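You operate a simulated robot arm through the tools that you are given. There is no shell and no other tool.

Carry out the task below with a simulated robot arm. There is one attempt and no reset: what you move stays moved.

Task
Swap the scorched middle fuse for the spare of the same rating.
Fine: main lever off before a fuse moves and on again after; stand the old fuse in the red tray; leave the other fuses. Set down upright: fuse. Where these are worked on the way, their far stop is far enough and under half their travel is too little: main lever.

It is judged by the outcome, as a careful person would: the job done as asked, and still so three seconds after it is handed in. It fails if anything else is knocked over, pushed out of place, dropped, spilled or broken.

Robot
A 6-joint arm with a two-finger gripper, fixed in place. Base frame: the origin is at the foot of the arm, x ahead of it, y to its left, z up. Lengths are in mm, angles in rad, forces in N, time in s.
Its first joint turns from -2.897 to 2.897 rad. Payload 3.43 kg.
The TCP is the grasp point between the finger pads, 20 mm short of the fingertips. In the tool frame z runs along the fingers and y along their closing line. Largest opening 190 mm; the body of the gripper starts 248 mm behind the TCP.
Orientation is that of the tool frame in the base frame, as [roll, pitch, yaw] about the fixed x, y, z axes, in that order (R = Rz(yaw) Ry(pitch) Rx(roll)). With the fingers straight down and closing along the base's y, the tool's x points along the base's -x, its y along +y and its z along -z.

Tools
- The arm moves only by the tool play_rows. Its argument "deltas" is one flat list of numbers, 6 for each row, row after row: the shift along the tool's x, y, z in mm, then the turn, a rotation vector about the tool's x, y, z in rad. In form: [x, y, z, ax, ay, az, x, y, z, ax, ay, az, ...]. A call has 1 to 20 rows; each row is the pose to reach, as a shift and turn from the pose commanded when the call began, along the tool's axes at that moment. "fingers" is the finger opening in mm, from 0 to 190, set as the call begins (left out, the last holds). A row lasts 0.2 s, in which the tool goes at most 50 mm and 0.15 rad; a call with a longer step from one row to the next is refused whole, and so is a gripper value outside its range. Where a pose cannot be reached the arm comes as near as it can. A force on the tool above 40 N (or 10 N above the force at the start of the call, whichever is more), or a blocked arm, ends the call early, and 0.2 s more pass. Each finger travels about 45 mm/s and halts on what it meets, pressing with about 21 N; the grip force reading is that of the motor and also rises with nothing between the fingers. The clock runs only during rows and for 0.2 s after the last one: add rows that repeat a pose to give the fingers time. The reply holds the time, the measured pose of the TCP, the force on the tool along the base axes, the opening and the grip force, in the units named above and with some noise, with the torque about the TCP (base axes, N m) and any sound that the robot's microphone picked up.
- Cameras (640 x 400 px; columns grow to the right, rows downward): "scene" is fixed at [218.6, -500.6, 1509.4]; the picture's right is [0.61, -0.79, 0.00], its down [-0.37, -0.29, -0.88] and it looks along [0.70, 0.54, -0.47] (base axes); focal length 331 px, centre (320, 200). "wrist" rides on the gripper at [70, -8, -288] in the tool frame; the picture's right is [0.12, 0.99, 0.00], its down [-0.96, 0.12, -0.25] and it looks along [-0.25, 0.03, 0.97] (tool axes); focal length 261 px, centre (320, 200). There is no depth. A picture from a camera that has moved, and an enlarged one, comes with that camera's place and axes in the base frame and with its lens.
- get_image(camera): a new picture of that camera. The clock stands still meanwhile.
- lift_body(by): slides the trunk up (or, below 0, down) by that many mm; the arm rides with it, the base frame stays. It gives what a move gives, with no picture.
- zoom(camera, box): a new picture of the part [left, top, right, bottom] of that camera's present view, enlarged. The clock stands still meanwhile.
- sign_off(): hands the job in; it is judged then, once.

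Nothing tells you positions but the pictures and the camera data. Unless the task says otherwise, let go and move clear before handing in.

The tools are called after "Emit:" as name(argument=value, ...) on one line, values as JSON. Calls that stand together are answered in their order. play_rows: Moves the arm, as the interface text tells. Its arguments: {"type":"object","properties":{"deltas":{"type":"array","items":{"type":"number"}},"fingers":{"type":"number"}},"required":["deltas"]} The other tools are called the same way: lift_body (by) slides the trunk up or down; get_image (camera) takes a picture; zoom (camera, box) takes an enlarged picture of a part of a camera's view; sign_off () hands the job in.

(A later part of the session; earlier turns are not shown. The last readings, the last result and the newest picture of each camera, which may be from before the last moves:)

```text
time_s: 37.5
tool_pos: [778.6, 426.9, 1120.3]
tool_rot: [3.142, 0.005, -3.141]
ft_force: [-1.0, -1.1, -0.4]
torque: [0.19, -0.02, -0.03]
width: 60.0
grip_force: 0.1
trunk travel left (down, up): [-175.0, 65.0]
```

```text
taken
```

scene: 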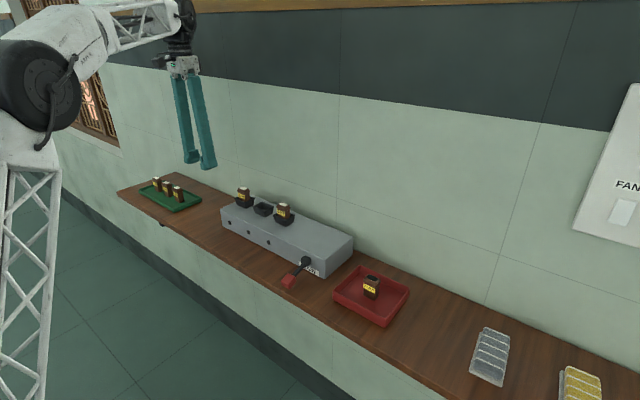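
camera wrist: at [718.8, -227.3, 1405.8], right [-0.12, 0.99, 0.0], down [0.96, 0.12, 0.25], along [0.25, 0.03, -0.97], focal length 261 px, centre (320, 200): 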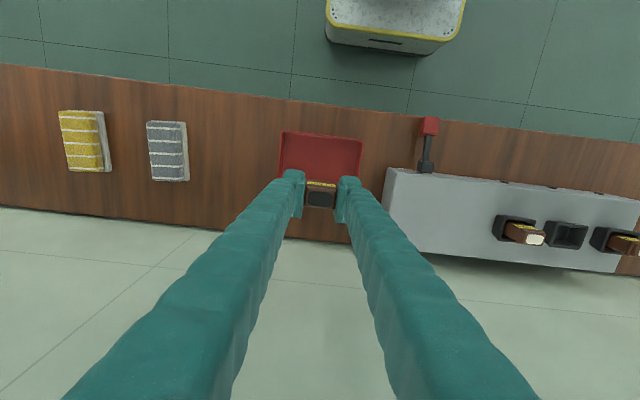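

The old fuse is standing in the red tray and everything else is in place. Now I'll move above the middle spare, descending to just above the spares.

Emit:
play_rows(deltas=[0, 39, 10, 0, 0, 0, 0, 78, 20, 0, 0, 0, -1, 117, 30, 0, 0, 0, -1, 156, 42, 0, 0, 0, -1, 195, 55, 0, 0, 0, -2, 234, 68, 0, 0, 0, -2, 269, 82, 0, 0, 0, -2, 269, 82, 0, 0, 0], fingers=60)

Emit:
zoom(camera="wrist", box=[270, 145, 370, 207])

Emit:
zoom(camera="scene", box=[110, 140, 230, 220])

```text
time_s: 39.3
tool_pos: [780.9, 695.8, 1037.0]
tool_rot: [-3.141, 0.003, 3.14]
ft_force: [-0.4, -0.2, -0.5]
torque: [-0.08, 0.08, -0.03]
width: 59.9
grip_force: 0.1
trunk travel left (down, up): [-175.0, 65.0]
```

```text
6.40 times, centred on (320, 176) of wrist
camera zoom: at [708.1, 685.2, 1325.4], right [-0.12, 0.99, 0.0], down [0.96, 0.12, 0.25], along [0.25, 0.03, -0.97], focal length 1668 px, centre (320, 354)
```

zoom: 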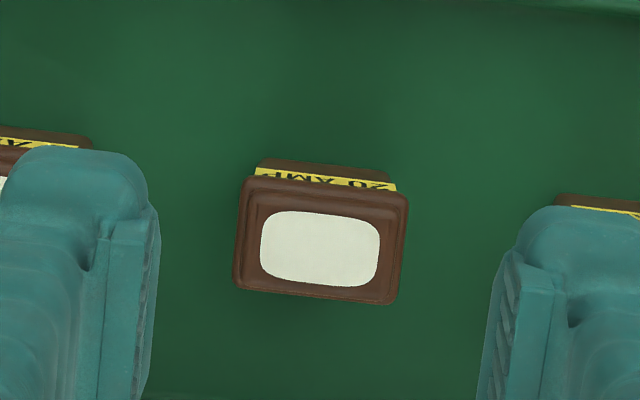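

```text
5.00 times, centred on (170, 180) of scene
camera zoom: at [218.6, -500.6, 1509.4], right [0.61, -0.79, 0.0], down [-0.37, -0.29, -0.88], along [0.7, 0.54, -0.47], focal length 1654 px, centre (1070, 300)
```

zoom: 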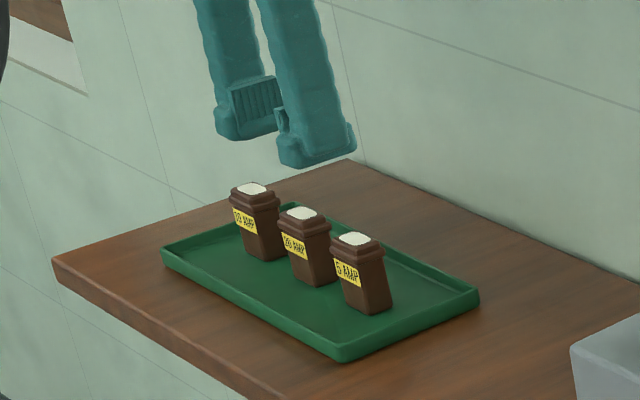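

Alignment over the spare is good, but with a 60 mm opening the finger backs would come too near the neighbouring spares. I'll narrow the opening to 46 mm and re-check the clearances before descending.

Emit:
play_rows(deltas=[0.5, 0, 30, 0, 0, 0, 0.5, 0, 50, 0, 0, 0, 0.5, 0, 50, 0, 0, 0], fingers=46)

Emit:
zoom(camera="wrist", box=[260, 150, 380, 225])

Emit:
zoom(camera="scene", box=[130, 150, 210, 210])

```text
time_s: 40.1
tool_pos: [781.2, 696.0, 987.3]
tool_rot: [3.141, 0.004, 3.141]
ft_force: [0.1, -0.6, -0.5]
torque: [0.02, -0.03, -0.02]
width: 45.7
grip_force: 0.0
trunk travel left (down, up): [-175.0, 65.0]
```

```text
5.33 times, centred on (320, 188) of wrist
camera zoom: at [708.7, 685.0, 1275.6], right [-0.12, 0.99, 0.0], down [0.96, 0.12, 0.25], along [0.25, 0.03, -0.97], focal length 1390 px, centre (320, 267)
```

zoom: 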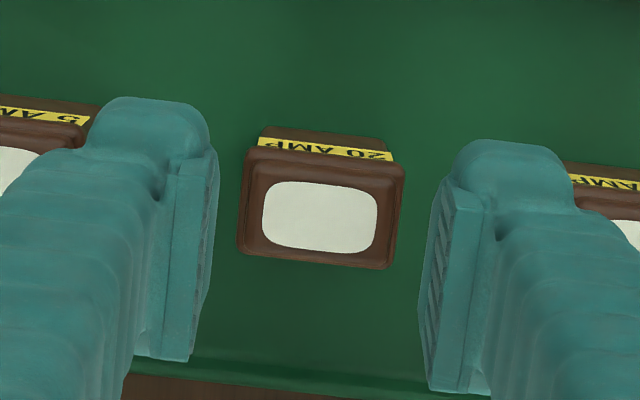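

```text
6.67 times, centred on (170, 180) of scene
camera zoom: at [218.6, -500.6, 1509.4], right [0.61, -0.79, 0.0], down [-0.37, -0.29, -0.88], along [0.7, 0.54, -0.47], focal length 2205 px, centre (1320, 333)
```

zoom: 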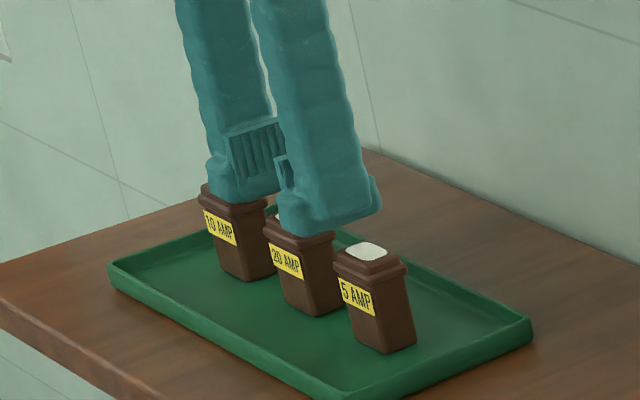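

The spare sits centred between the pads, but finger backs are within a few mm of the neighbours. I'll narrow to 42 mm and look again before going down.

Emit:
play_rows(deltas=[0, 0, 0, 0, 0, 0, 0, 0, 0, 0, 0, 0], fingers=42)

Emit:
zoom(camera="wrist", box=[260, 150, 380, 225])

Emit:
zoom(camera="wrist", box=[220, 130, 420, 255])

```text
time_s: 40.7
tool_pos: [779.8, 695.5, 987.9]
tool_rot: [3.142, 0.004, -3.141]
ft_force: [0.4, -0.2, -0.1]
torque: [0.02, 0.0, -0.01]
width: 42.0
grip_force: 0.0
trunk travel left (down, up): [-175.0, 65.0]
```

```text
5.33 times, centred on (320, 188) of wrist
camera zoom: at [708.7, 684.9, 1275.8], right [-0.12, 0.99, 0.0], down [0.96, 0.12, 0.25], along [0.25, 0.03, -0.97], focal length 1390 px, centre (320, 267)
```

zoom: 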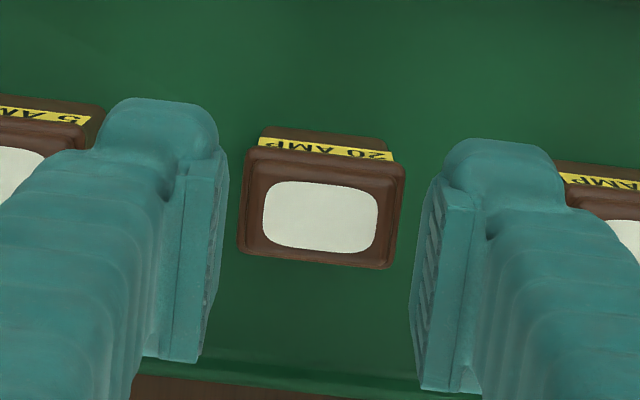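

```text
3.20 times, centred on (320, 192) of wrist
camera zoom: at [708.7, 684.9, 1275.8], right [-0.12, 0.99, 0.0], down [0.96, 0.12, 0.25], along [0.25, 0.03, -0.97], focal length 834 px, centre (320, 224)
```

zoom: 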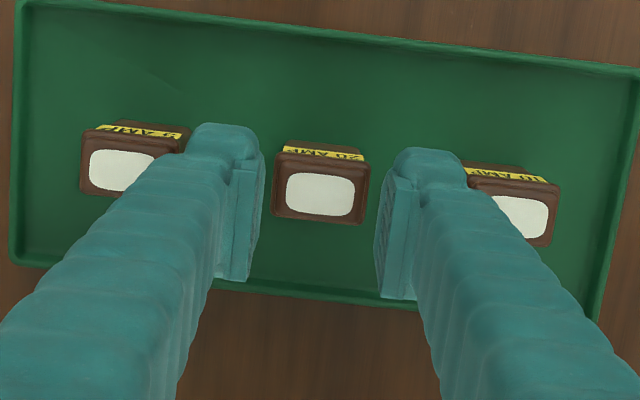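

The spare is centred, and clearances look to be roughly 4–5 mm inside and 5 mm outside. I'll go down slowly in stages, watching the neighbours.

Emit:
play_rows(deltas=[0, 0, 4, 0, 0, 0, 0, 0, 8, 0, 0, 0, 0, 0, 12, 0, 0, 0, 0, 0, 16, 0, 0, 0, 0, 0, 16, 0, 0, 0], fingers=42)

Emit:
zoom(camera="wrist", box=[220, 130, 420, 255])

Emit:
zoom(camera="scene", box=[130, 150, 210, 210])

```text
time_s: 41.9
tool_pos: [782.0, 695.4, 971.7]
tool_rot: [-3.141, 0.004, -3.141]
ft_force: [0.4, 0.1, 0.5]
torque: [-0.04, 0.0, 0.02]
width: 42.0
grip_force: 0.1
trunk travel left (down, up): [-175.0, 65.0]
```

```text
3.20 times, centred on (320, 192) of wrist
camera zoom: at [709.7, 685.1, 1259.7], right [-0.12, 0.99, 0.0], down [0.96, 0.12, 0.25], along [0.25, 0.03, -0.97], focal length 834 px, centre (320, 224)
```

zoom: 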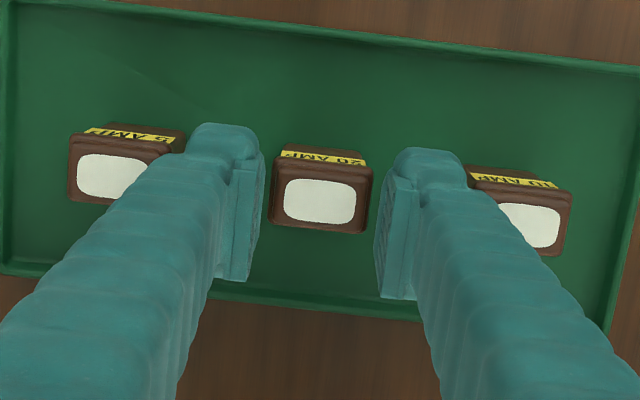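

```text
6.67 times, centred on (170, 180) of scene
camera zoom: at [218.6, -500.6, 1509.4], right [0.61, -0.79, 0.0], down [-0.37, -0.29, -0.88], along [0.7, 0.54, -0.47], focal length 2205 px, centre (1320, 333)
```

zoom: 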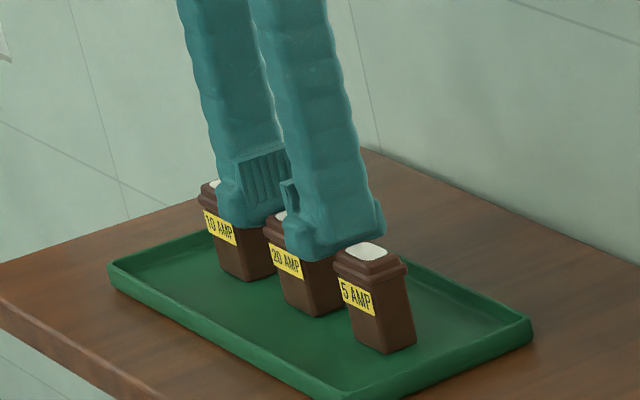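

No contact, and both neighbours are clear by about 5 mm. Continuing down to grip height.

Emit:
play_rows(deltas=[0, 0, 4, 0, 0, 0, 0, 0, 8, 0, 0, 0, 0, 0, 12, 0, 0, 0, 0, 0, 16, 0, 0, 0, 0, 0, 20, 0, 0, 0, 0, 0, 24, 0, 0, 0, 0, 0, 24, 0, 0, 0], fingers=42)

Emit:
zoom(camera="wrist", box=[220, 130, 420, 255])

Emit:
zoom(camera="scene", box=[130, 150, 210, 210])

```text
time_s: 43.5
tool_pos: [782.2, 694.9, 947.2]
tool_rot: [3.141, 0.004, 3.141]
ft_force: [1.1, 0.2, -0.1]
torque: [-0.02, 0.0, -0.03]
width: 41.9
grip_force: 0.0
trunk travel left (down, up): [-175.0, 65.0]
```

```text
3.20 times, centred on (320, 192) of wrist
camera zoom: at [710.5, 684.8, 1236.6], right [-0.12, 0.99, 0.0], down [0.96, 0.12, 0.25], along [0.25, 0.03, -0.97], focal length 834 px, centre (320, 224)
```

zoom: 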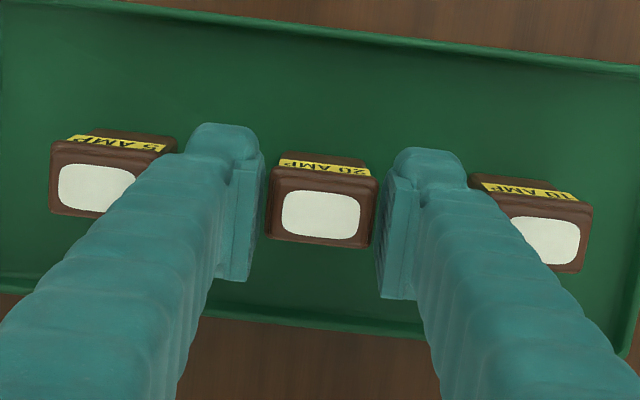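

```text
6.67 times, centred on (170, 180) of scene
camera zoom: at [218.6, -500.6, 1509.4], right [0.61, -0.79, 0.0], down [-0.37, -0.29, -0.88], along [0.7, 0.54, -0.47], focal length 2205 px, centre (1320, 333)
```

zoom: 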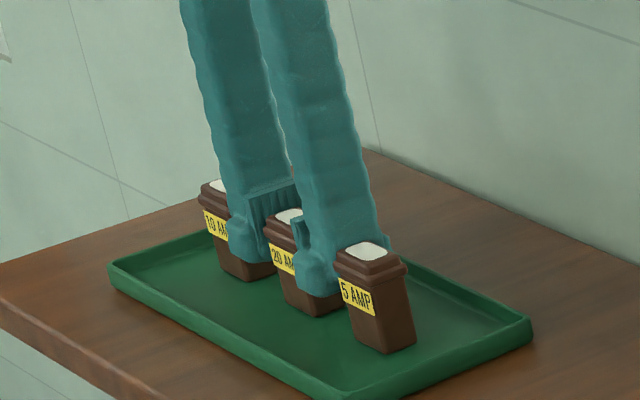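

In position around the middle spare with clear gaps. Closing on it.

Emit:
play_rows(deltas=[0, 0, 0, 0, 0, 0, 0, 0, 0, 0, 0, 0, 0, 0, 0, 0, 0, 0, 0, 0, 0, 0, 0, 0], fingers=25)

Emit:
zoom(camera="wrist", box=[270, 145, 370, 207])

Emit:
zoom(camera="scene", box=[130, 150, 210, 210])

```text
time_s: 44.5
tool_pos: [782.9, 696.6, 949.1]
tool_rot: [3.141, 0.004, -3.14]
ft_force: [-0.2, -0.3, 0.1]
torque: [-0.01, 0.0, -0.04]
width: 32.7
grip_force: 20.8
trunk travel left (down, up): [-175.0, 65.0]
```

```text
6.40 times, centred on (320, 176) of wrist
camera zoom: at [710.5, 684.8, 1236.7], right [-0.12, 0.99, 0.0], down [0.96, 0.12, 0.25], along [0.25, 0.03, -0.97], focal length 1668 px, centre (320, 354)
```

zoom: 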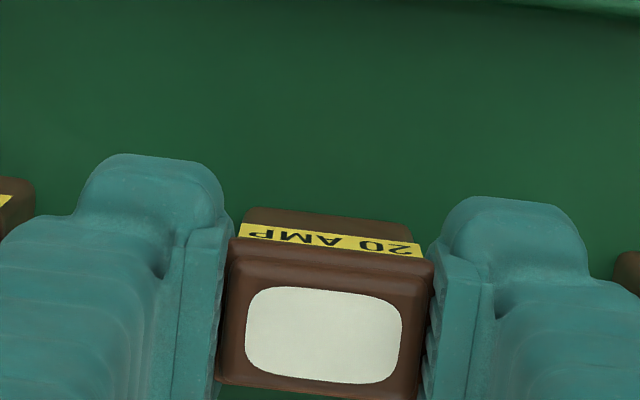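

```text
6.67 times, centred on (170, 180) of scene
camera zoom: at [218.6, -500.6, 1509.4], right [0.61, -0.79, 0.0], down [-0.37, -0.29, -0.88], along [0.7, 0.54, -0.47], focal length 2205 px, centre (1320, 333)
```

zoom: 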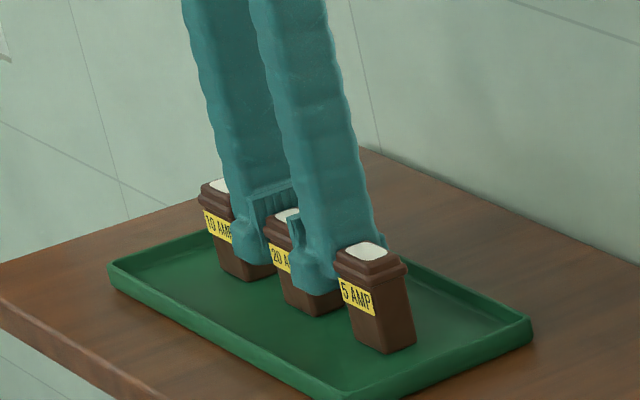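

Spare gripped (32.7 mm, 21 N) with the neighbours undisturbed. Lifting it straight up.

Emit:
play_rows(deltas=[0, 0, -3, 0, 0, 0, 0, 0, -6, 0, 0, 0, 0, 0, -10, 0, 0, 0, 0, 0, -15, 0, 0, 0, 0, 0, -21, 0, 0, 0, 0, 0, -28, 0, 0, 0, 0, 0, -36, 0, 0, 0, 0, 0, -46, 0, 0, 0, 0, 0, -58, 0, 0, 0, 0, 0, -72, 0, 0, 0, 0, 0, -86, 0, 0, 0, 0, 0, -98, 0, 0, 0, 0, 0, -98, 0, 0, 0], fingers=25)

Emit:
zoom(camera="wrist", box=[220, 130, 420, 255])

Emit:
zoom(camera="scene", box=[110, 130, 230, 220])

```text
time_s: 47.3
tool_pos: [782.9, 694.7, 1045.2]
tool_rot: [3.141, 0.006, 3.141]
ft_force: [-0.1, 0.4, -0.2]
torque: [0.0, 0.01, -0.02]
width: 32.9
grip_force: 21.0
trunk travel left (down, up): [-175.0, 65.0]
```

```text
3.20 times, centred on (320, 192) of wrist
camera zoom: at [709.7, 684.8, 1334.0], right [-0.12, 0.99, 0.0], down [0.96, 0.12, 0.25], along [0.25, 0.03, -0.97], focal length 834 px, centre (320, 224)
```

zoom: 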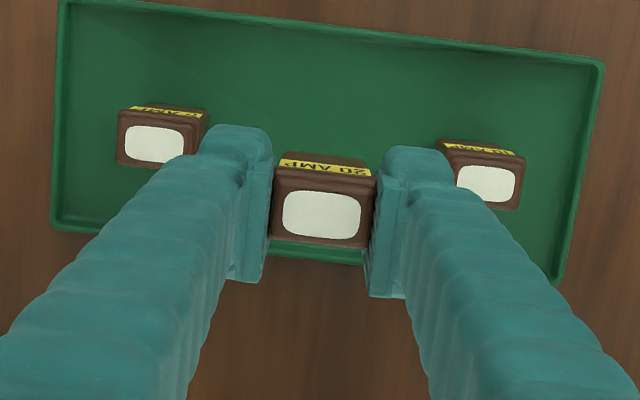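

```text
4.44 times, centred on (170, 175) of scene
camera zoom: at [218.6, -500.6, 1509.4], right [0.61, -0.79, 0.0], down [-0.37, -0.29, -0.88], along [0.7, 0.54, -0.47], focal length 1470 px, centre (987, 311)
```

zoom: 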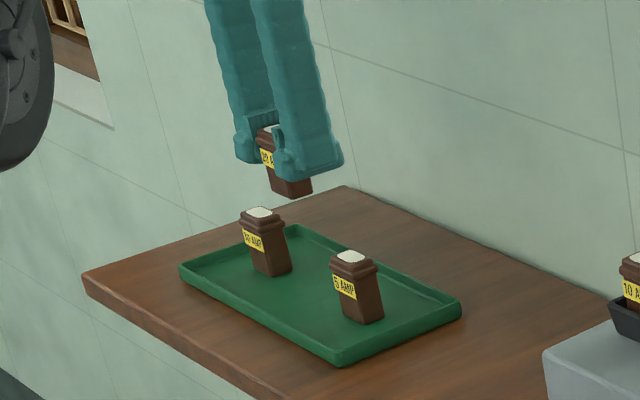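

The spare is held cleanly and both remaining spares are undisturbed. I'll carry it over to above the empty middle socket, rising as I go.

Emit:
play_rows(deltas=[-5, -43, -8, 0, 0, 0, -10, -86, -20, 0, 0, 0, -16, -129, -32, 0, 0, 0, -21, -172, -44, 0, 0, 0, -27, -215, -56, 0, 0, 0, -33, -260, -68, 0, 0, 0, -38, -305, -80, 0, 0, 0, -44, -350, -80, 0, 0, 0, -49, -395, -80, 0, 0, 0, -55, -440, -80, 0, 0, 0, -60, -484, -80, 0, 0, 0, -60, -484, -80, 0, 0, 0], fingers=25)

Emit:
zoom(camera="wrist", box=[270, 145, 370, 207])

Emit:
zoom(camera="scene", box=[200, 120, 340, 230])

```text
time_s: 49.9
tool_pos: [840.9, 211.4, 1125.5]
tool_rot: [3.141, 0.004, 3.141]
ft_force: [-0.6, -0.7, -0.7]
torque: [0.01, -0.03, -0.03]
width: 32.6
grip_force: 21.4
trunk travel left (down, up): [-175.0, 65.0]
```

```text
6.40 times, centred on (320, 176) of wrist
camera zoom: at [769.3, 199.2, 1414.7], right [-0.12, 0.99, 0.0], down [0.96, 0.12, 0.25], along [0.25, 0.03, -0.97], focal length 1668 px, centre (320, 354)
```

zoom: 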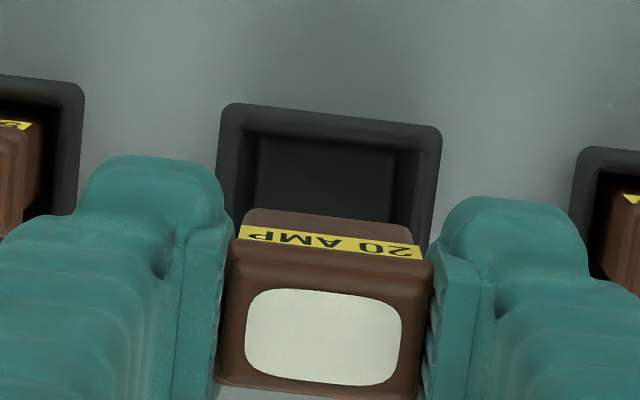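

```text
3.64 times, centred on (270, 175) of scene
camera zoom: at [218.6, -500.6, 1509.4], right [0.61, -0.79, 0.0], down [-0.37, -0.29, -0.88], along [0.7, 0.54, -0.47], focal length 1203 px, centre (502, 291)
```

zoom: 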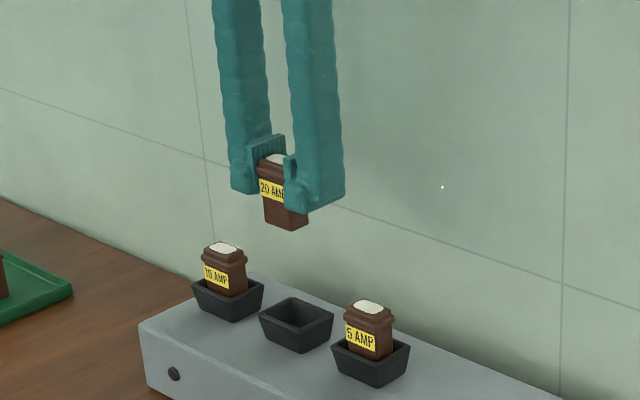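

The spare hangs over the empty socket, nearly on axis. I'll make a 1 mm correction and lower until the fuse base is just above the socket rim, then check.

Emit:
play_rows(deltas=[-0.7, 1, 15, 0, 0, 0, -0.7, 1, 30, 0, 0, 0, -0.7, 1, 45, 0, 0, 0, -0.7, 1, 58, 0, 0, 0, -0.7, 1, 70, 0, 0, 0, -0.7, 1, 78, 0, 0, 0, -0.7, 1, 78, 0, 0, 0], fingers=25)

Emit:
zoom(camera="wrist", box=[270, 145, 370, 207])

Emit:
zoom(camera="scene", box=[220, 160, 320, 230])

```text
time_s: 51.5
tool_pos: [841.6, 211.2, 1047.3]
tool_rot: [-3.141, 0.006, -3.141]
ft_force: [0.1, -0.2, -1.1]
torque: [0.0, 0.0, 0.01]
width: 32.7
grip_force: 20.8
trunk travel left (down, up): [-175.0, 65.0]
```

```text
6.40 times, centred on (320, 176) of wrist
camera zoom: at [770.5, 200.5, 1335.8], right [-0.12, 0.99, 0.0], down [0.96, 0.12, 0.25], along [0.25, 0.03, -0.97], focal length 1668 px, centre (320, 354)
```

zoom: 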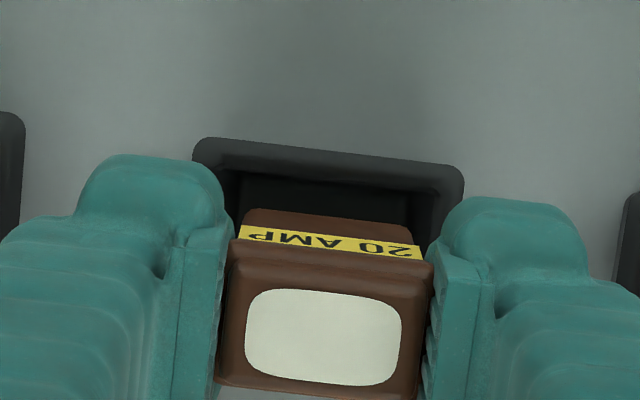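

```text
5.71 times, centred on (270, 195) of scene
camera zoom: at [218.6, -500.6, 1509.4], right [0.61, -0.79, 0.0], down [-0.37, -0.29, -0.88], along [0.7, 0.54, -0.47], focal length 1890 px, centre (606, 229)
```

zoom: 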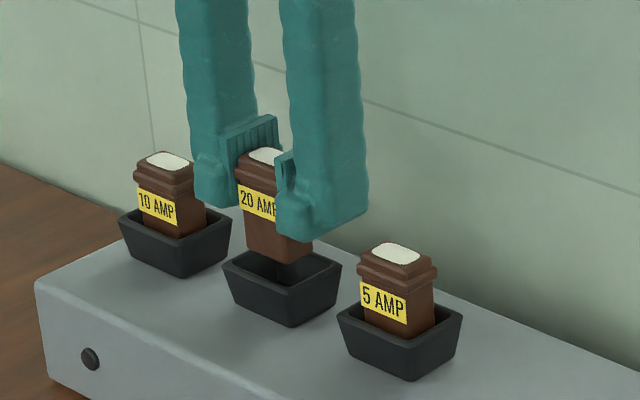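

The fuse base is right above the socket opening and centred. Lowering it slowly into the socket.

Emit:
play_rows(deltas=[0.4, 0, 3, 0, 0, 0, 0.4, 0, 6, 0, 0, 0, 0.4, 0, 9, 0, 0, 0, 0.4, 0, 12, 0, 0, 0, 0.4, 0, 15, 0, 0, 0, 0.4, 0, 18, 0, 0, 0, 0.4, 0, 20, 0, 0, 0, 0.4, 0, 22, 0, 0, 0], fingers=25)

Emit:
zoom(camera="scene", box=[220, 160, 320, 230])

Emit:
zoom(camera="wrist", box=[270, 145, 370, 207])

```text
time_s: 53.3
tool_pos: [842.1, 210.7, 1026.0]
tool_rot: [3.141, 0.005, -3.141]
ft_force: [0.2, 0.6, -0.1]
torque: [0.04, 0.0, 0.02]
width: 33.0
grip_force: 21.6
trunk travel left (down, up): [-175.0, 65.0]
```

```text
5.71 times, centred on (270, 195) of scene
camera zoom: at [218.6, -500.6, 1509.4], right [0.61, -0.79, 0.0], down [-0.37, -0.29, -0.88], along [0.7, 0.54, -0.47], focal length 1890 px, centre (606, 229)
```

zoom: 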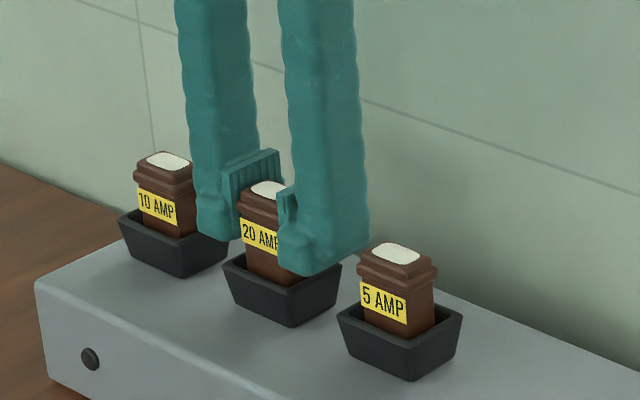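

```text
6.40 times, centred on (320, 176) of wrist
camera zoom: at [770.1, 200.9, 1315.1], right [-0.12, 0.99, 0.0], down [0.96, 0.12, 0.25], along [0.25, 0.03, -0.97], focal length 1668 px, centre (320, 354)
```

zoom: 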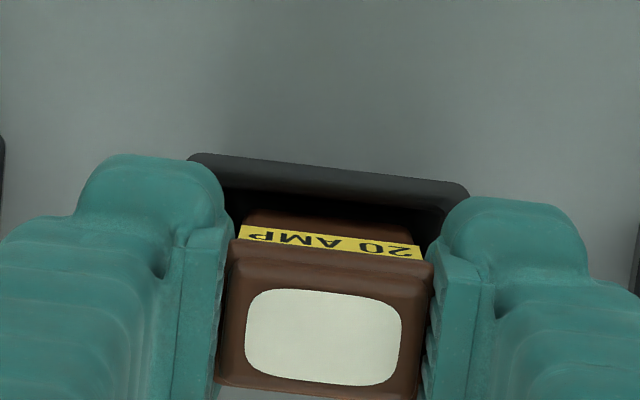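

The fuse is entering the socket without contact. Continuing in 1 mm steps to its seat.

Emit:
play_rows(deltas=[0, 0, 1, 0, 0, 0, 0, 0, 2, 0, 0, 0, 0, 0, 3, 0, 0, 0, 0, 0, 4, 0, 0, 0, 0, 0, 5, 0, 0, 0, 0, 0, 6, 0, 0, 0], fingers=25)

```text
time_s: 54.7
tool_pos: [843.1, 212.1, 1021.3]
tool_rot: [-3.141, 0.006, 3.141]
ft_force: [0.0, -0.3, -0.8]
torque: [-0.01, -0.01, -0.01]
width: 33.0
grip_force: 21.2
trunk travel left (down, up): [-175.0, 65.0]
```

Emit:
play_rows(deltas=[0, 0, 1, 0, 0, 0, 0, 0, 2, 0, 0, 0], fingers=25)

Emit:
zoom(camera="wrist", box=[270, 145, 370, 207])

```text
time_s: 55.3
tool_pos: [842.4, 212.3, 1018.3]
tool_rot: [-3.141, 0.004, 3.14]
ft_force: [0.5, -2.0, -0.4]
torque: [-0.02, -0.02, -0.03]
width: 32.6
grip_force: 21.3
trunk travel left (down, up): [-175.0, 65.0]
```

```text
6.40 times, centred on (320, 176) of wrist
camera zoom: at [770.3, 201.4, 1306.8], right [-0.12, 0.99, 0.0], down [0.96, 0.12, 0.25], along [0.25, 0.03, -0.97], focal length 1668 px, centre (320, 354)
```

zoom: 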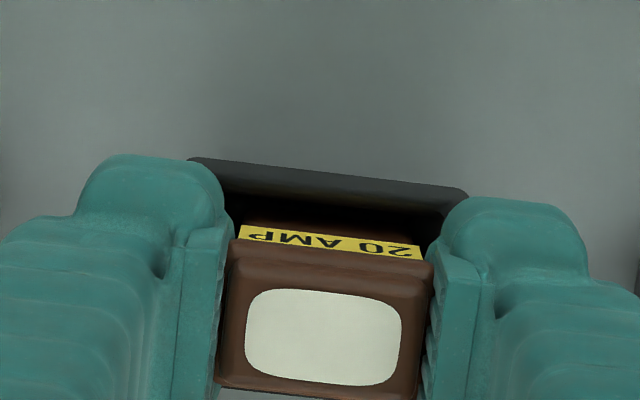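

Still descending freely, position relative to the socket rim matches the old fuse's. A little further.

Emit:
play_rows(deltas=[0, -0.5, 1, 0, 0, 0, 0, -0.5, 2, 0, 0, 0], fingers=25)

```text
time_s: 55.9
tool_pos: [842.7, 212.0, 1017.8]
tool_rot: [-3.141, 0.007, -3.14]
ft_force: [2.4, -0.1, 17.8]
torque: [-0.01, 0.04, 0.01]
width: 32.7
grip_force: 21.1
trunk travel left (down, up): [-175.0, 65.0]
```

Seated: 18 N of contact at the expected depth. Releasing.

Emit:
play_rows(deltas=[0, 0, -1, 0, 0, 0, 0, 0, -1, 0, 0, 0, 0, 0, -1, 0, 0, 0, 0, 0, -1, 0, 0, 0], fingers=60)

Emit:
zoom(camera="scene", box=[220, 160, 320, 230])

Emit:
zoom(camera="wrist", box=[270, 145, 370, 207])

```text
time_s: 56.9
tool_pos: [842.3, 211.1, 1017.8]
tool_rot: [-3.14, 0.006, -3.141]
ft_force: [-0.6, -0.4, 1.3]
torque: [-0.02, -0.01, -0.03]
width: 60.0
grip_force: 0.1
trunk travel left (down, up): [-175.0, 65.0]
```

```text
5.71 times, centred on (270, 195) of scene
camera zoom: at [218.6, -500.6, 1509.4], right [0.61, -0.79, 0.0], down [-0.37, -0.29, -0.88], along [0.7, 0.54, -0.47], focal length 1890 px, centre (606, 229)
```

zoom: 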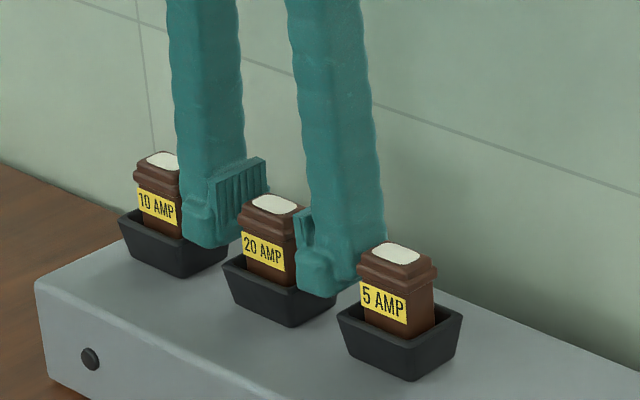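

```text
6.40 times, centred on (320, 176) of wrist
camera zoom: at [770.3, 201.2, 1305.7], right [-0.12, 0.99, 0.0], down [0.96, 0.12, 0.25], along [0.25, 0.03, -0.97], focal length 1668 px, centre (320, 354)
```

zoom: 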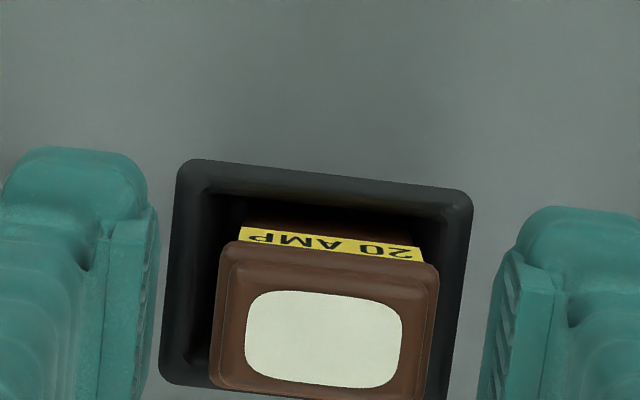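

The spare now sits upright in the middle socket, just like the old one did. I'll rise clear and move above the lever knob to inspect it before turning the main back on.

Emit:
play_rows(deltas=[0, 0, -5, 0, 0, 0, 0, 0, -20, 0, 0, 0, 0, 0, -45, 0, 0, 0, 0, 0, -75, 0, 0, 0, 0, 0, -105, 0, 0, 0, 22, -35, -105, 0, 0, 0, 44, -70, -105, 0, 0, 0, 66, -105, -105, 0, 0, 0, 88, -140, -105, 0, 0, 0, 110, -175, -105, 0, 0, 0, 132, -210, -90, 0, 0, 0, 154, -245, -70, 0, 0, 0, 154, -245, -40, 0, 0, 0, 154, -245, -40, 0, 0, 0], fingers=60)

Emit:
zoom(camera="wrist", box=[250, 120, 390, 208])

Emit:
get_image(camera="scene")

Emit:
zoom(camera="scene", box=[270, 240, 350, 290])

```text
time_s: 59.9
tool_pos: [687.4, -30.8, 1056.1]
tool_rot: [3.14, 0.006, 3.141]
ft_force: [-0.2, 0.1, -0.5]
torque: [0.01, 0.04, -0.02]
width: 59.9
grip_force: 0.1
trunk travel left (down, up): [-175.0, 65.0]
```

```text
4.55 times, centred on (320, 164) of wrist
camera zoom: at [615.9, -42.1, 1344.1], right [-0.12, 0.99, 0.0], down [0.96, 0.12, 0.25], along [0.25, 0.03, -0.97], focal length 1185 px, centre (320, 364)
```

zoom: 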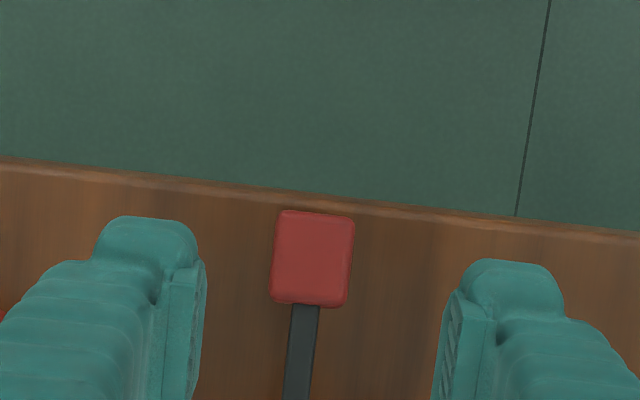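

```text
taken
```

scene: 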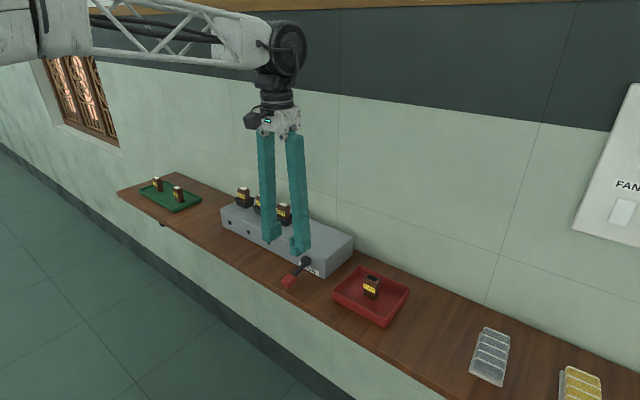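

```text
8.00 times, centred on (310, 265) of scene
camera zoom: at [218.6, -500.6, 1509.4], right [0.61, -0.79, 0.0], down [-0.37, -0.29, -0.88], along [0.7, 0.54, -0.47], focal length 2646 px, centre (400, -320)
```

zoom: 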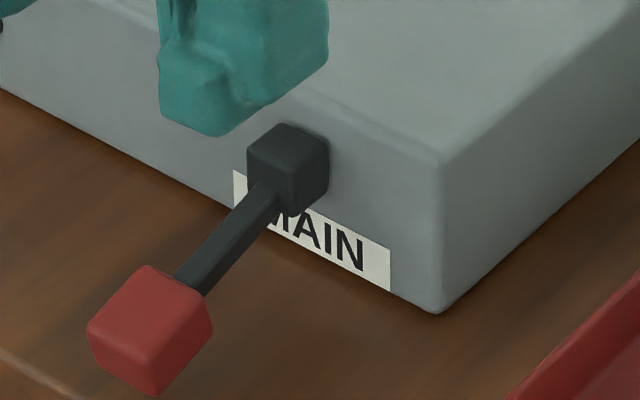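

The spare is seated and the knob, still down, is at about [686, -36, 924]. I'll shift 2 mm and descend with open fingers on either side of the knob.

Emit:
play_rows(deltas=[0, -2, 25, 0, 0, 0, 0, -2, 50, 0, 0, 0, 0, -2, 75, 0, 0, 0, 0, -2, 95, 0, 0, 0, 0, -2, 110, 0, 0, 0, 0, -2, 118, 0, 0, 0, 0, -2, 124, 0, 0, 0, 0, -2, 124, 0, 0, 0], fingers=60)

Emit:
zoom(camera="wrist", box=[250, 140, 390, 228])

Emit:
zoom(camera="scene", box=[250, 230, 350, 300])

```text
time_s: 61.7
tool_pos: [688.3, -35.3, 933.8]
tool_rot: [3.141, 0.004, 3.14]
ft_force: [-0.2, -0.2, -0.2]
torque: [0.03, -0.03, 0.01]
width: 59.8
grip_force: 0.1
trunk travel left (down, up): [-175.0, 65.0]
```

```text
4.55 times, centred on (320, 184) of wrist
camera zoom: at [616.6, -46.0, 1221.2], right [-0.12, 0.99, 0.0], down [0.96, 0.12, 0.25], along [0.25, 0.03, -0.97], focal length 1185 px, centre (320, 273)
```

zoom: 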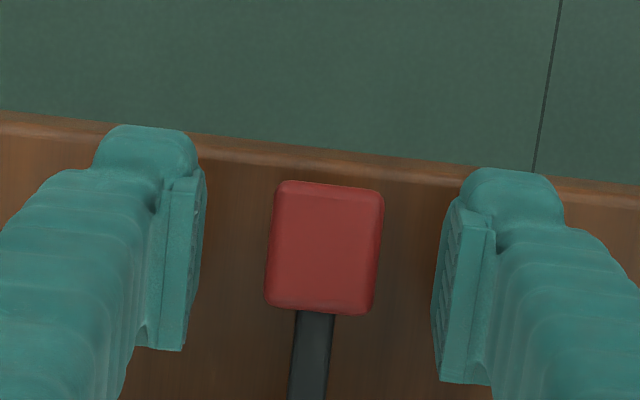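

```text
5.71 times, centred on (300, 265) of scene
camera zoom: at [218.6, -500.6, 1509.4], right [0.61, -0.79, 0.0], down [-0.37, -0.29, -0.88], along [0.7, 0.54, -0.47], focal length 1890 px, centre (434, -171)
```

zoom: 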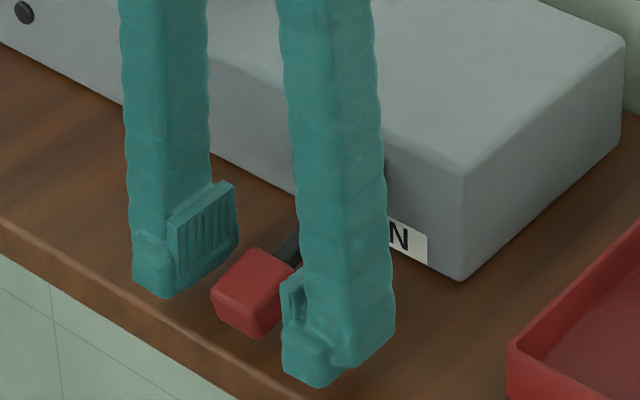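

The knob is centred between the pads. I'll lower 4 mm more and grip it.

Emit:
play_rows(deltas=[0, 0, 4, 0, 0, 0, 0, 0, 4, 0, 0, 0], fingers=60)

Emit:
play_rows(deltas=[0, 0, 0, 0, 0, 0, 0, 0, 0, 0, 0, 0, 0, 0, 0, 0, 0, 0, 0, 0, 0, 0, 0, 0], fingers=15)

Emit:
zoom(camera="wrist", box=[250, 140, 390, 228])

Emit:
zoom(camera="scene", box=[250, 230, 350, 300])

```text
time_s: 62.3
tool_pos: [688.3, -34.6, 928.5]
tool_rot: [-3.14, 0.006, 3.141]
ft_force: [-0.3, 0.4, -0.2]
torque: [-0.03, 0.01, 0.02]
width: 60.0
grip_force: 0.1
trunk travel left (down, up): [-175.0, 65.0]
```

```text
time_s: 63.3
tool_pos: [688.0, -35.1, 928.8]
tool_rot: [3.141, 0.003, -3.141]
ft_force: [-0.4, 5.9, -2.1]
torque: [0.07, 0.07, -0.01]
width: 27.1
grip_force: 44.8
trunk travel left (down, up): [-175.0, 65.0]
```

```text
4.55 times, centred on (320, 184) of wrist
camera zoom: at [616.6, -45.6, 1217.2], right [-0.12, 0.99, 0.0], down [0.96, 0.12, 0.25], along [0.25, 0.03, -0.97], focal length 1185 px, centre (320, 273)
```

zoom: 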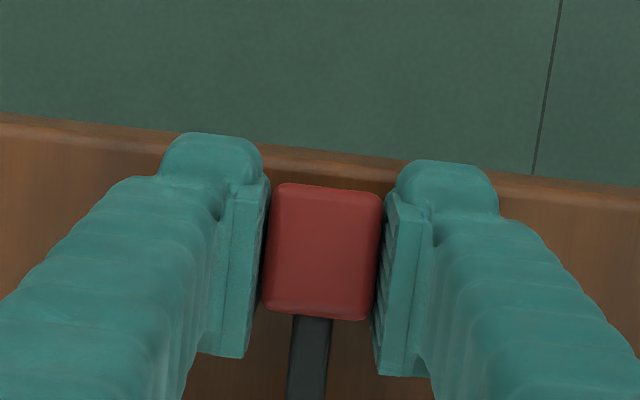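

```text
5.71 times, centred on (300, 265) of scene
camera zoom: at [218.6, -500.6, 1509.4], right [0.61, -0.79, 0.0], down [-0.37, -0.29, -0.88], along [0.7, 0.54, -0.47], focal length 1890 px, centre (434, -171)
```

zoom: 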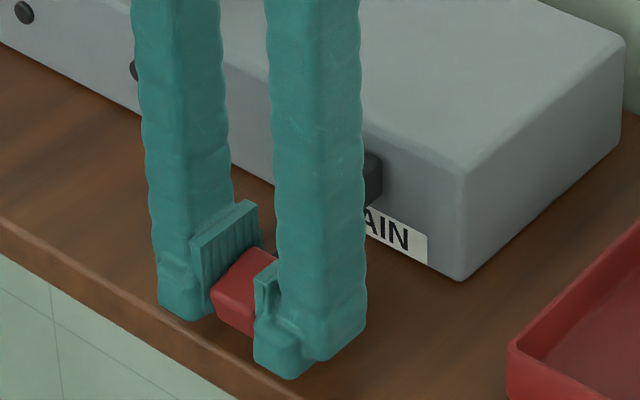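

Knob gripped (27 mm). I'll raise it along its arc about the pivot at roughly [762, 943].

Emit:
play_rows(deltas=[0.8, 0, -4, 0, 0, 0, 1.5, 0, -8, 0, 0, 0, 1.9, 0, -12, 0, 0, 0, 2.2, 0, -16, 0, 0, 0, 2.3, 0, -20, 0, 0, 0, 2.1, 0, -24, 0, 0, 0, 1.7, 0, -28, 0, 0, 0, 1.1, 0, -32, 0, 0, 0, 0.4, 0, -36, 0, 0, 0, -0.6, 0, -40, 0, 0, 0, -1.9, 0, -44, 0, 0, 0], fingers=15)

Emit:
zoom(camera="scene", box=[220, 190, 360, 290])

```text
time_s: 65.7
tool_pos: [690.6, -34.5, 972.7]
tool_rot: [3.14, 0.005, -3.141]
ft_force: [-6.8, 15.2, -15.0]
torque: [0.08, 1.19, 0.0]
width: 26.9
grip_force: 44.6
trunk travel left (down, up): [-175.0, 65.0]
```

```text
4.00 times, centred on (290, 240) of scene
camera zoom: at [218.6, -500.6, 1509.4], right [0.61, -0.79, 0.0], down [-0.37, -0.29, -0.88], along [0.7, 0.54, -0.47], focal length 1323 px, centre (440, 40)
```

zoom: 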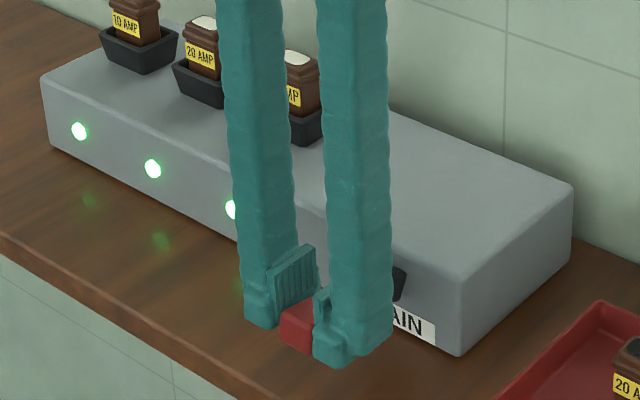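

All three lamps are lit, so the main is live again. I'll continue up to the lever's stop, easing the side load slightly.

Emit:
play_rows(deltas=[-0.7, 0.5, -2, 0, 0, 0, -1.4, 0.5, -4, 0, 0, 0, -2.2, 0.5, -6, 0, 0, 0, -3.1, 0.5, -8, 0, 0, 0, -4.1, 0.5, -10, 0, 0, 0, -5.2, 0.5, -12, 0, 0, 0, -6.2, 0.5, -14, 0, 0, 0], fingers=15)

Emit:
zoom(camera="scene", box=[220, 190, 360, 290])

Emit:
zoom(camera="wrist", box=[250, 140, 390, 228])

```text
time_s: 67.3
tool_pos: [696.1, -34.9, 987.0]
tool_rot: [-3.142, 0.006, -3.141]
ft_force: [-9.2, 2.1, -11.9]
torque: [-0.02, 1.16, -0.02]
width: 27.1
grip_force: 45.1
trunk travel left (down, up): [-175.0, 65.0]
```

```text
4.00 times, centred on (290, 240) of scene
camera zoom: at [218.6, -500.6, 1509.4], right [0.61, -0.79, 0.0], down [-0.37, -0.29, -0.88], along [0.7, 0.54, -0.47], focal length 1323 px, centre (440, 40)
```

zoom: 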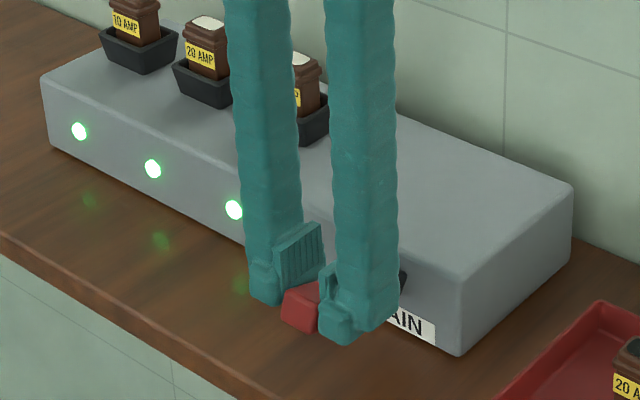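

```text
4.55 times, centred on (320, 184) of wrist
camera zoom: at [624.8, -45.3, 1275.5], right [-0.12, 0.99, 0.0], down [0.96, 0.11, 0.25], along [0.25, 0.03, -0.97], focal length 1185 px, centre (320, 273)
```

zoom: 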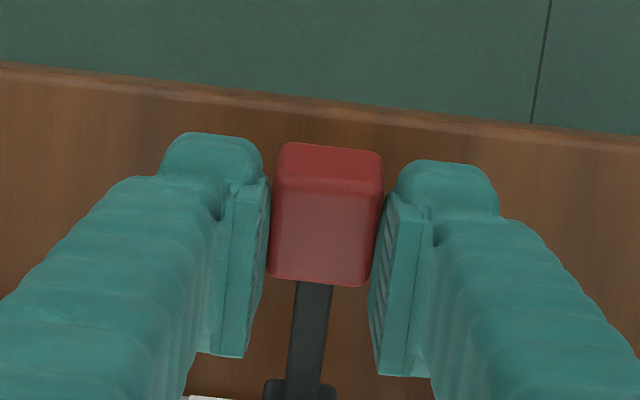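

The lever is nearly at its starting height. I'll nudge a few mm further along the arc to make sure it's at its stop.

Emit:
play_rows(deltas=[-0.6, 0, -1, 0, 0, 0, -1.2, 0, -2, 0, 0, 0, -1.8, 0, -3, 0, 0, 0, -2.4, 0, -4, 0, 0, 0, -3, 0, -5, 0, 0, 0], fingers=15)

Emit:
zoom(camera="scene", box=[250, 230, 350, 300])

```text
time_s: 68.5
tool_pos: [698.1, -35.5, 991.8]
tool_rot: [3.141, 0.002, 3.141]
ft_force: [-8.5, -2.6, -10.8]
torque: [-0.01, 1.19, 0.05]
width: 27.0
grip_force: 44.8
trunk travel left (down, up): [-175.0, 65.0]
```

```text
5.71 times, centred on (300, 265) of scene
camera zoom: at [218.6, -500.6, 1509.4], right [0.61, -0.79, 0.0], down [-0.37, -0.29, -0.88], along [0.7, 0.54, -0.47], focal length 1890 px, centre (434, -171)
```

zoom: 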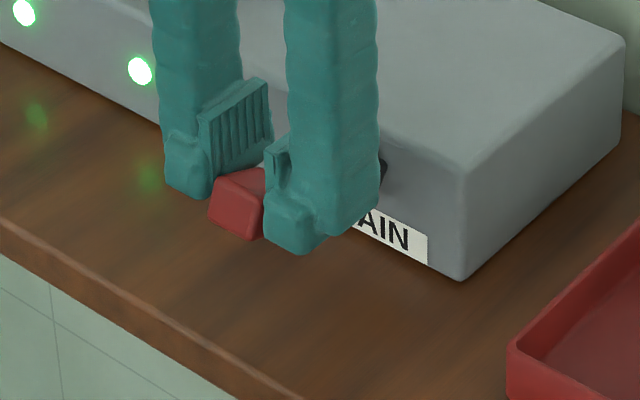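

No hard stop yet; a few more mm along the arc.

Emit:
play_rows(deltas=[-0.7, 0, -1, 0, 0, 0, -1.4, 0, -2, 0, 0, 0, -2.1, 0, -3, 0, 0, 0, -2.8, 0, -4, 0, 0, 0, -3.5, 0, -5, 0, 0, 0, -4.2, 0, -6, 0, 0, 0], fingers=15)

Emit:
zoom(camera="scene", box=[250, 230, 350, 300])

```text
time_s: 69.9
tool_pos: [703.2, -35.8, 997.1]
tool_rot: [3.142, 0.007, 3.141]
ft_force: [-12.0, 0.3, -8.6]
torque: [0.01, 1.16, 0.01]
width: 26.9
grip_force: 45.0
trunk travel left (down, up): [-175.0, 65.0]
```

```text
5.71 times, centred on (300, 265) of scene
camera zoom: at [218.6, -500.6, 1509.4], right [0.61, -0.79, 0.0], down [-0.37, -0.29, -0.88], along [0.7, 0.54, -0.47], focal length 1890 px, centre (434, -171)
```

zoom: 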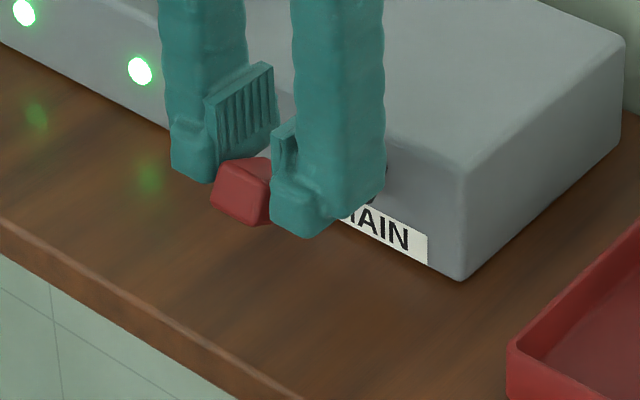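

I'll release the knob and look at where the lever rests.

Emit:
play_rows(deltas=[0, 0, 0, 0, 0, 0, 0, 0, 0, 0, 0, 0, 0, 0, 0, 0, 0, 0], fingers=70)

Emit:
zoom(camera="scene", box=[250, 230, 350, 300])

Emit:
zoom(camera="wrist", box=[250, 140, 390, 228])

```text
time_s: 70.7
tool_pos: [704.6, -35.4, 997.4]
tool_rot: [-3.141, 0.004, -3.14]
ft_force: [-0.4, -0.4, 0.0]
torque: [0.0, -0.02, 0.01]
width: 69.9
grip_force: 0.0
trunk travel left (down, up): [-175.0, 65.0]
```

```text
5.71 times, centred on (300, 265) of scene
camera zoom: at [218.6, -500.6, 1509.4], right [0.61, -0.79, 0.0], down [-0.37, -0.29, -0.88], along [0.7, 0.54, -0.47], focal length 1890 px, centre (434, -171)
```

zoom: 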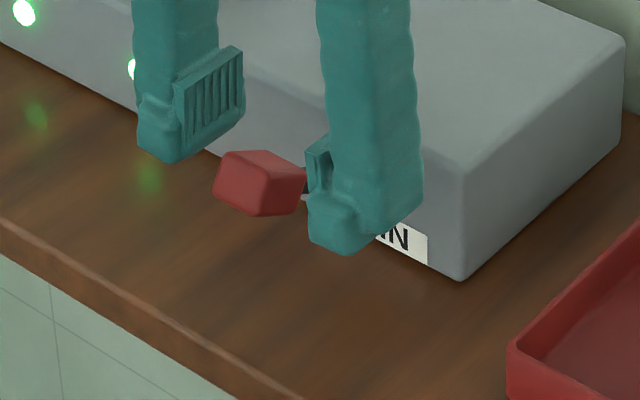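

```text
4.55 times, centred on (320, 184) of wrist
camera zoom: at [631.3, -45.8, 1285.8], right [-0.12, 0.99, 0.0], down [0.96, 0.12, 0.25], along [0.25, 0.03, -0.97], focal length 1185 px, centre (320, 273)
```

zoom: 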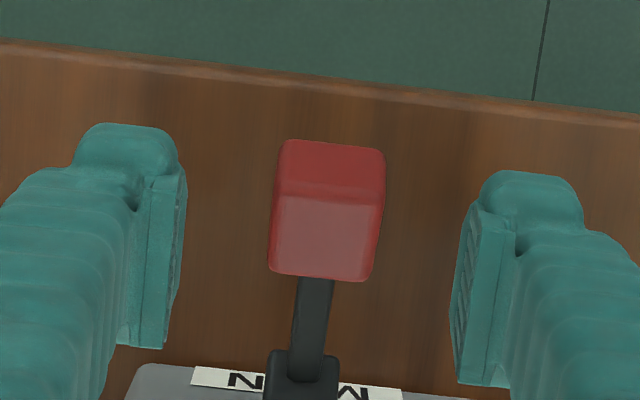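

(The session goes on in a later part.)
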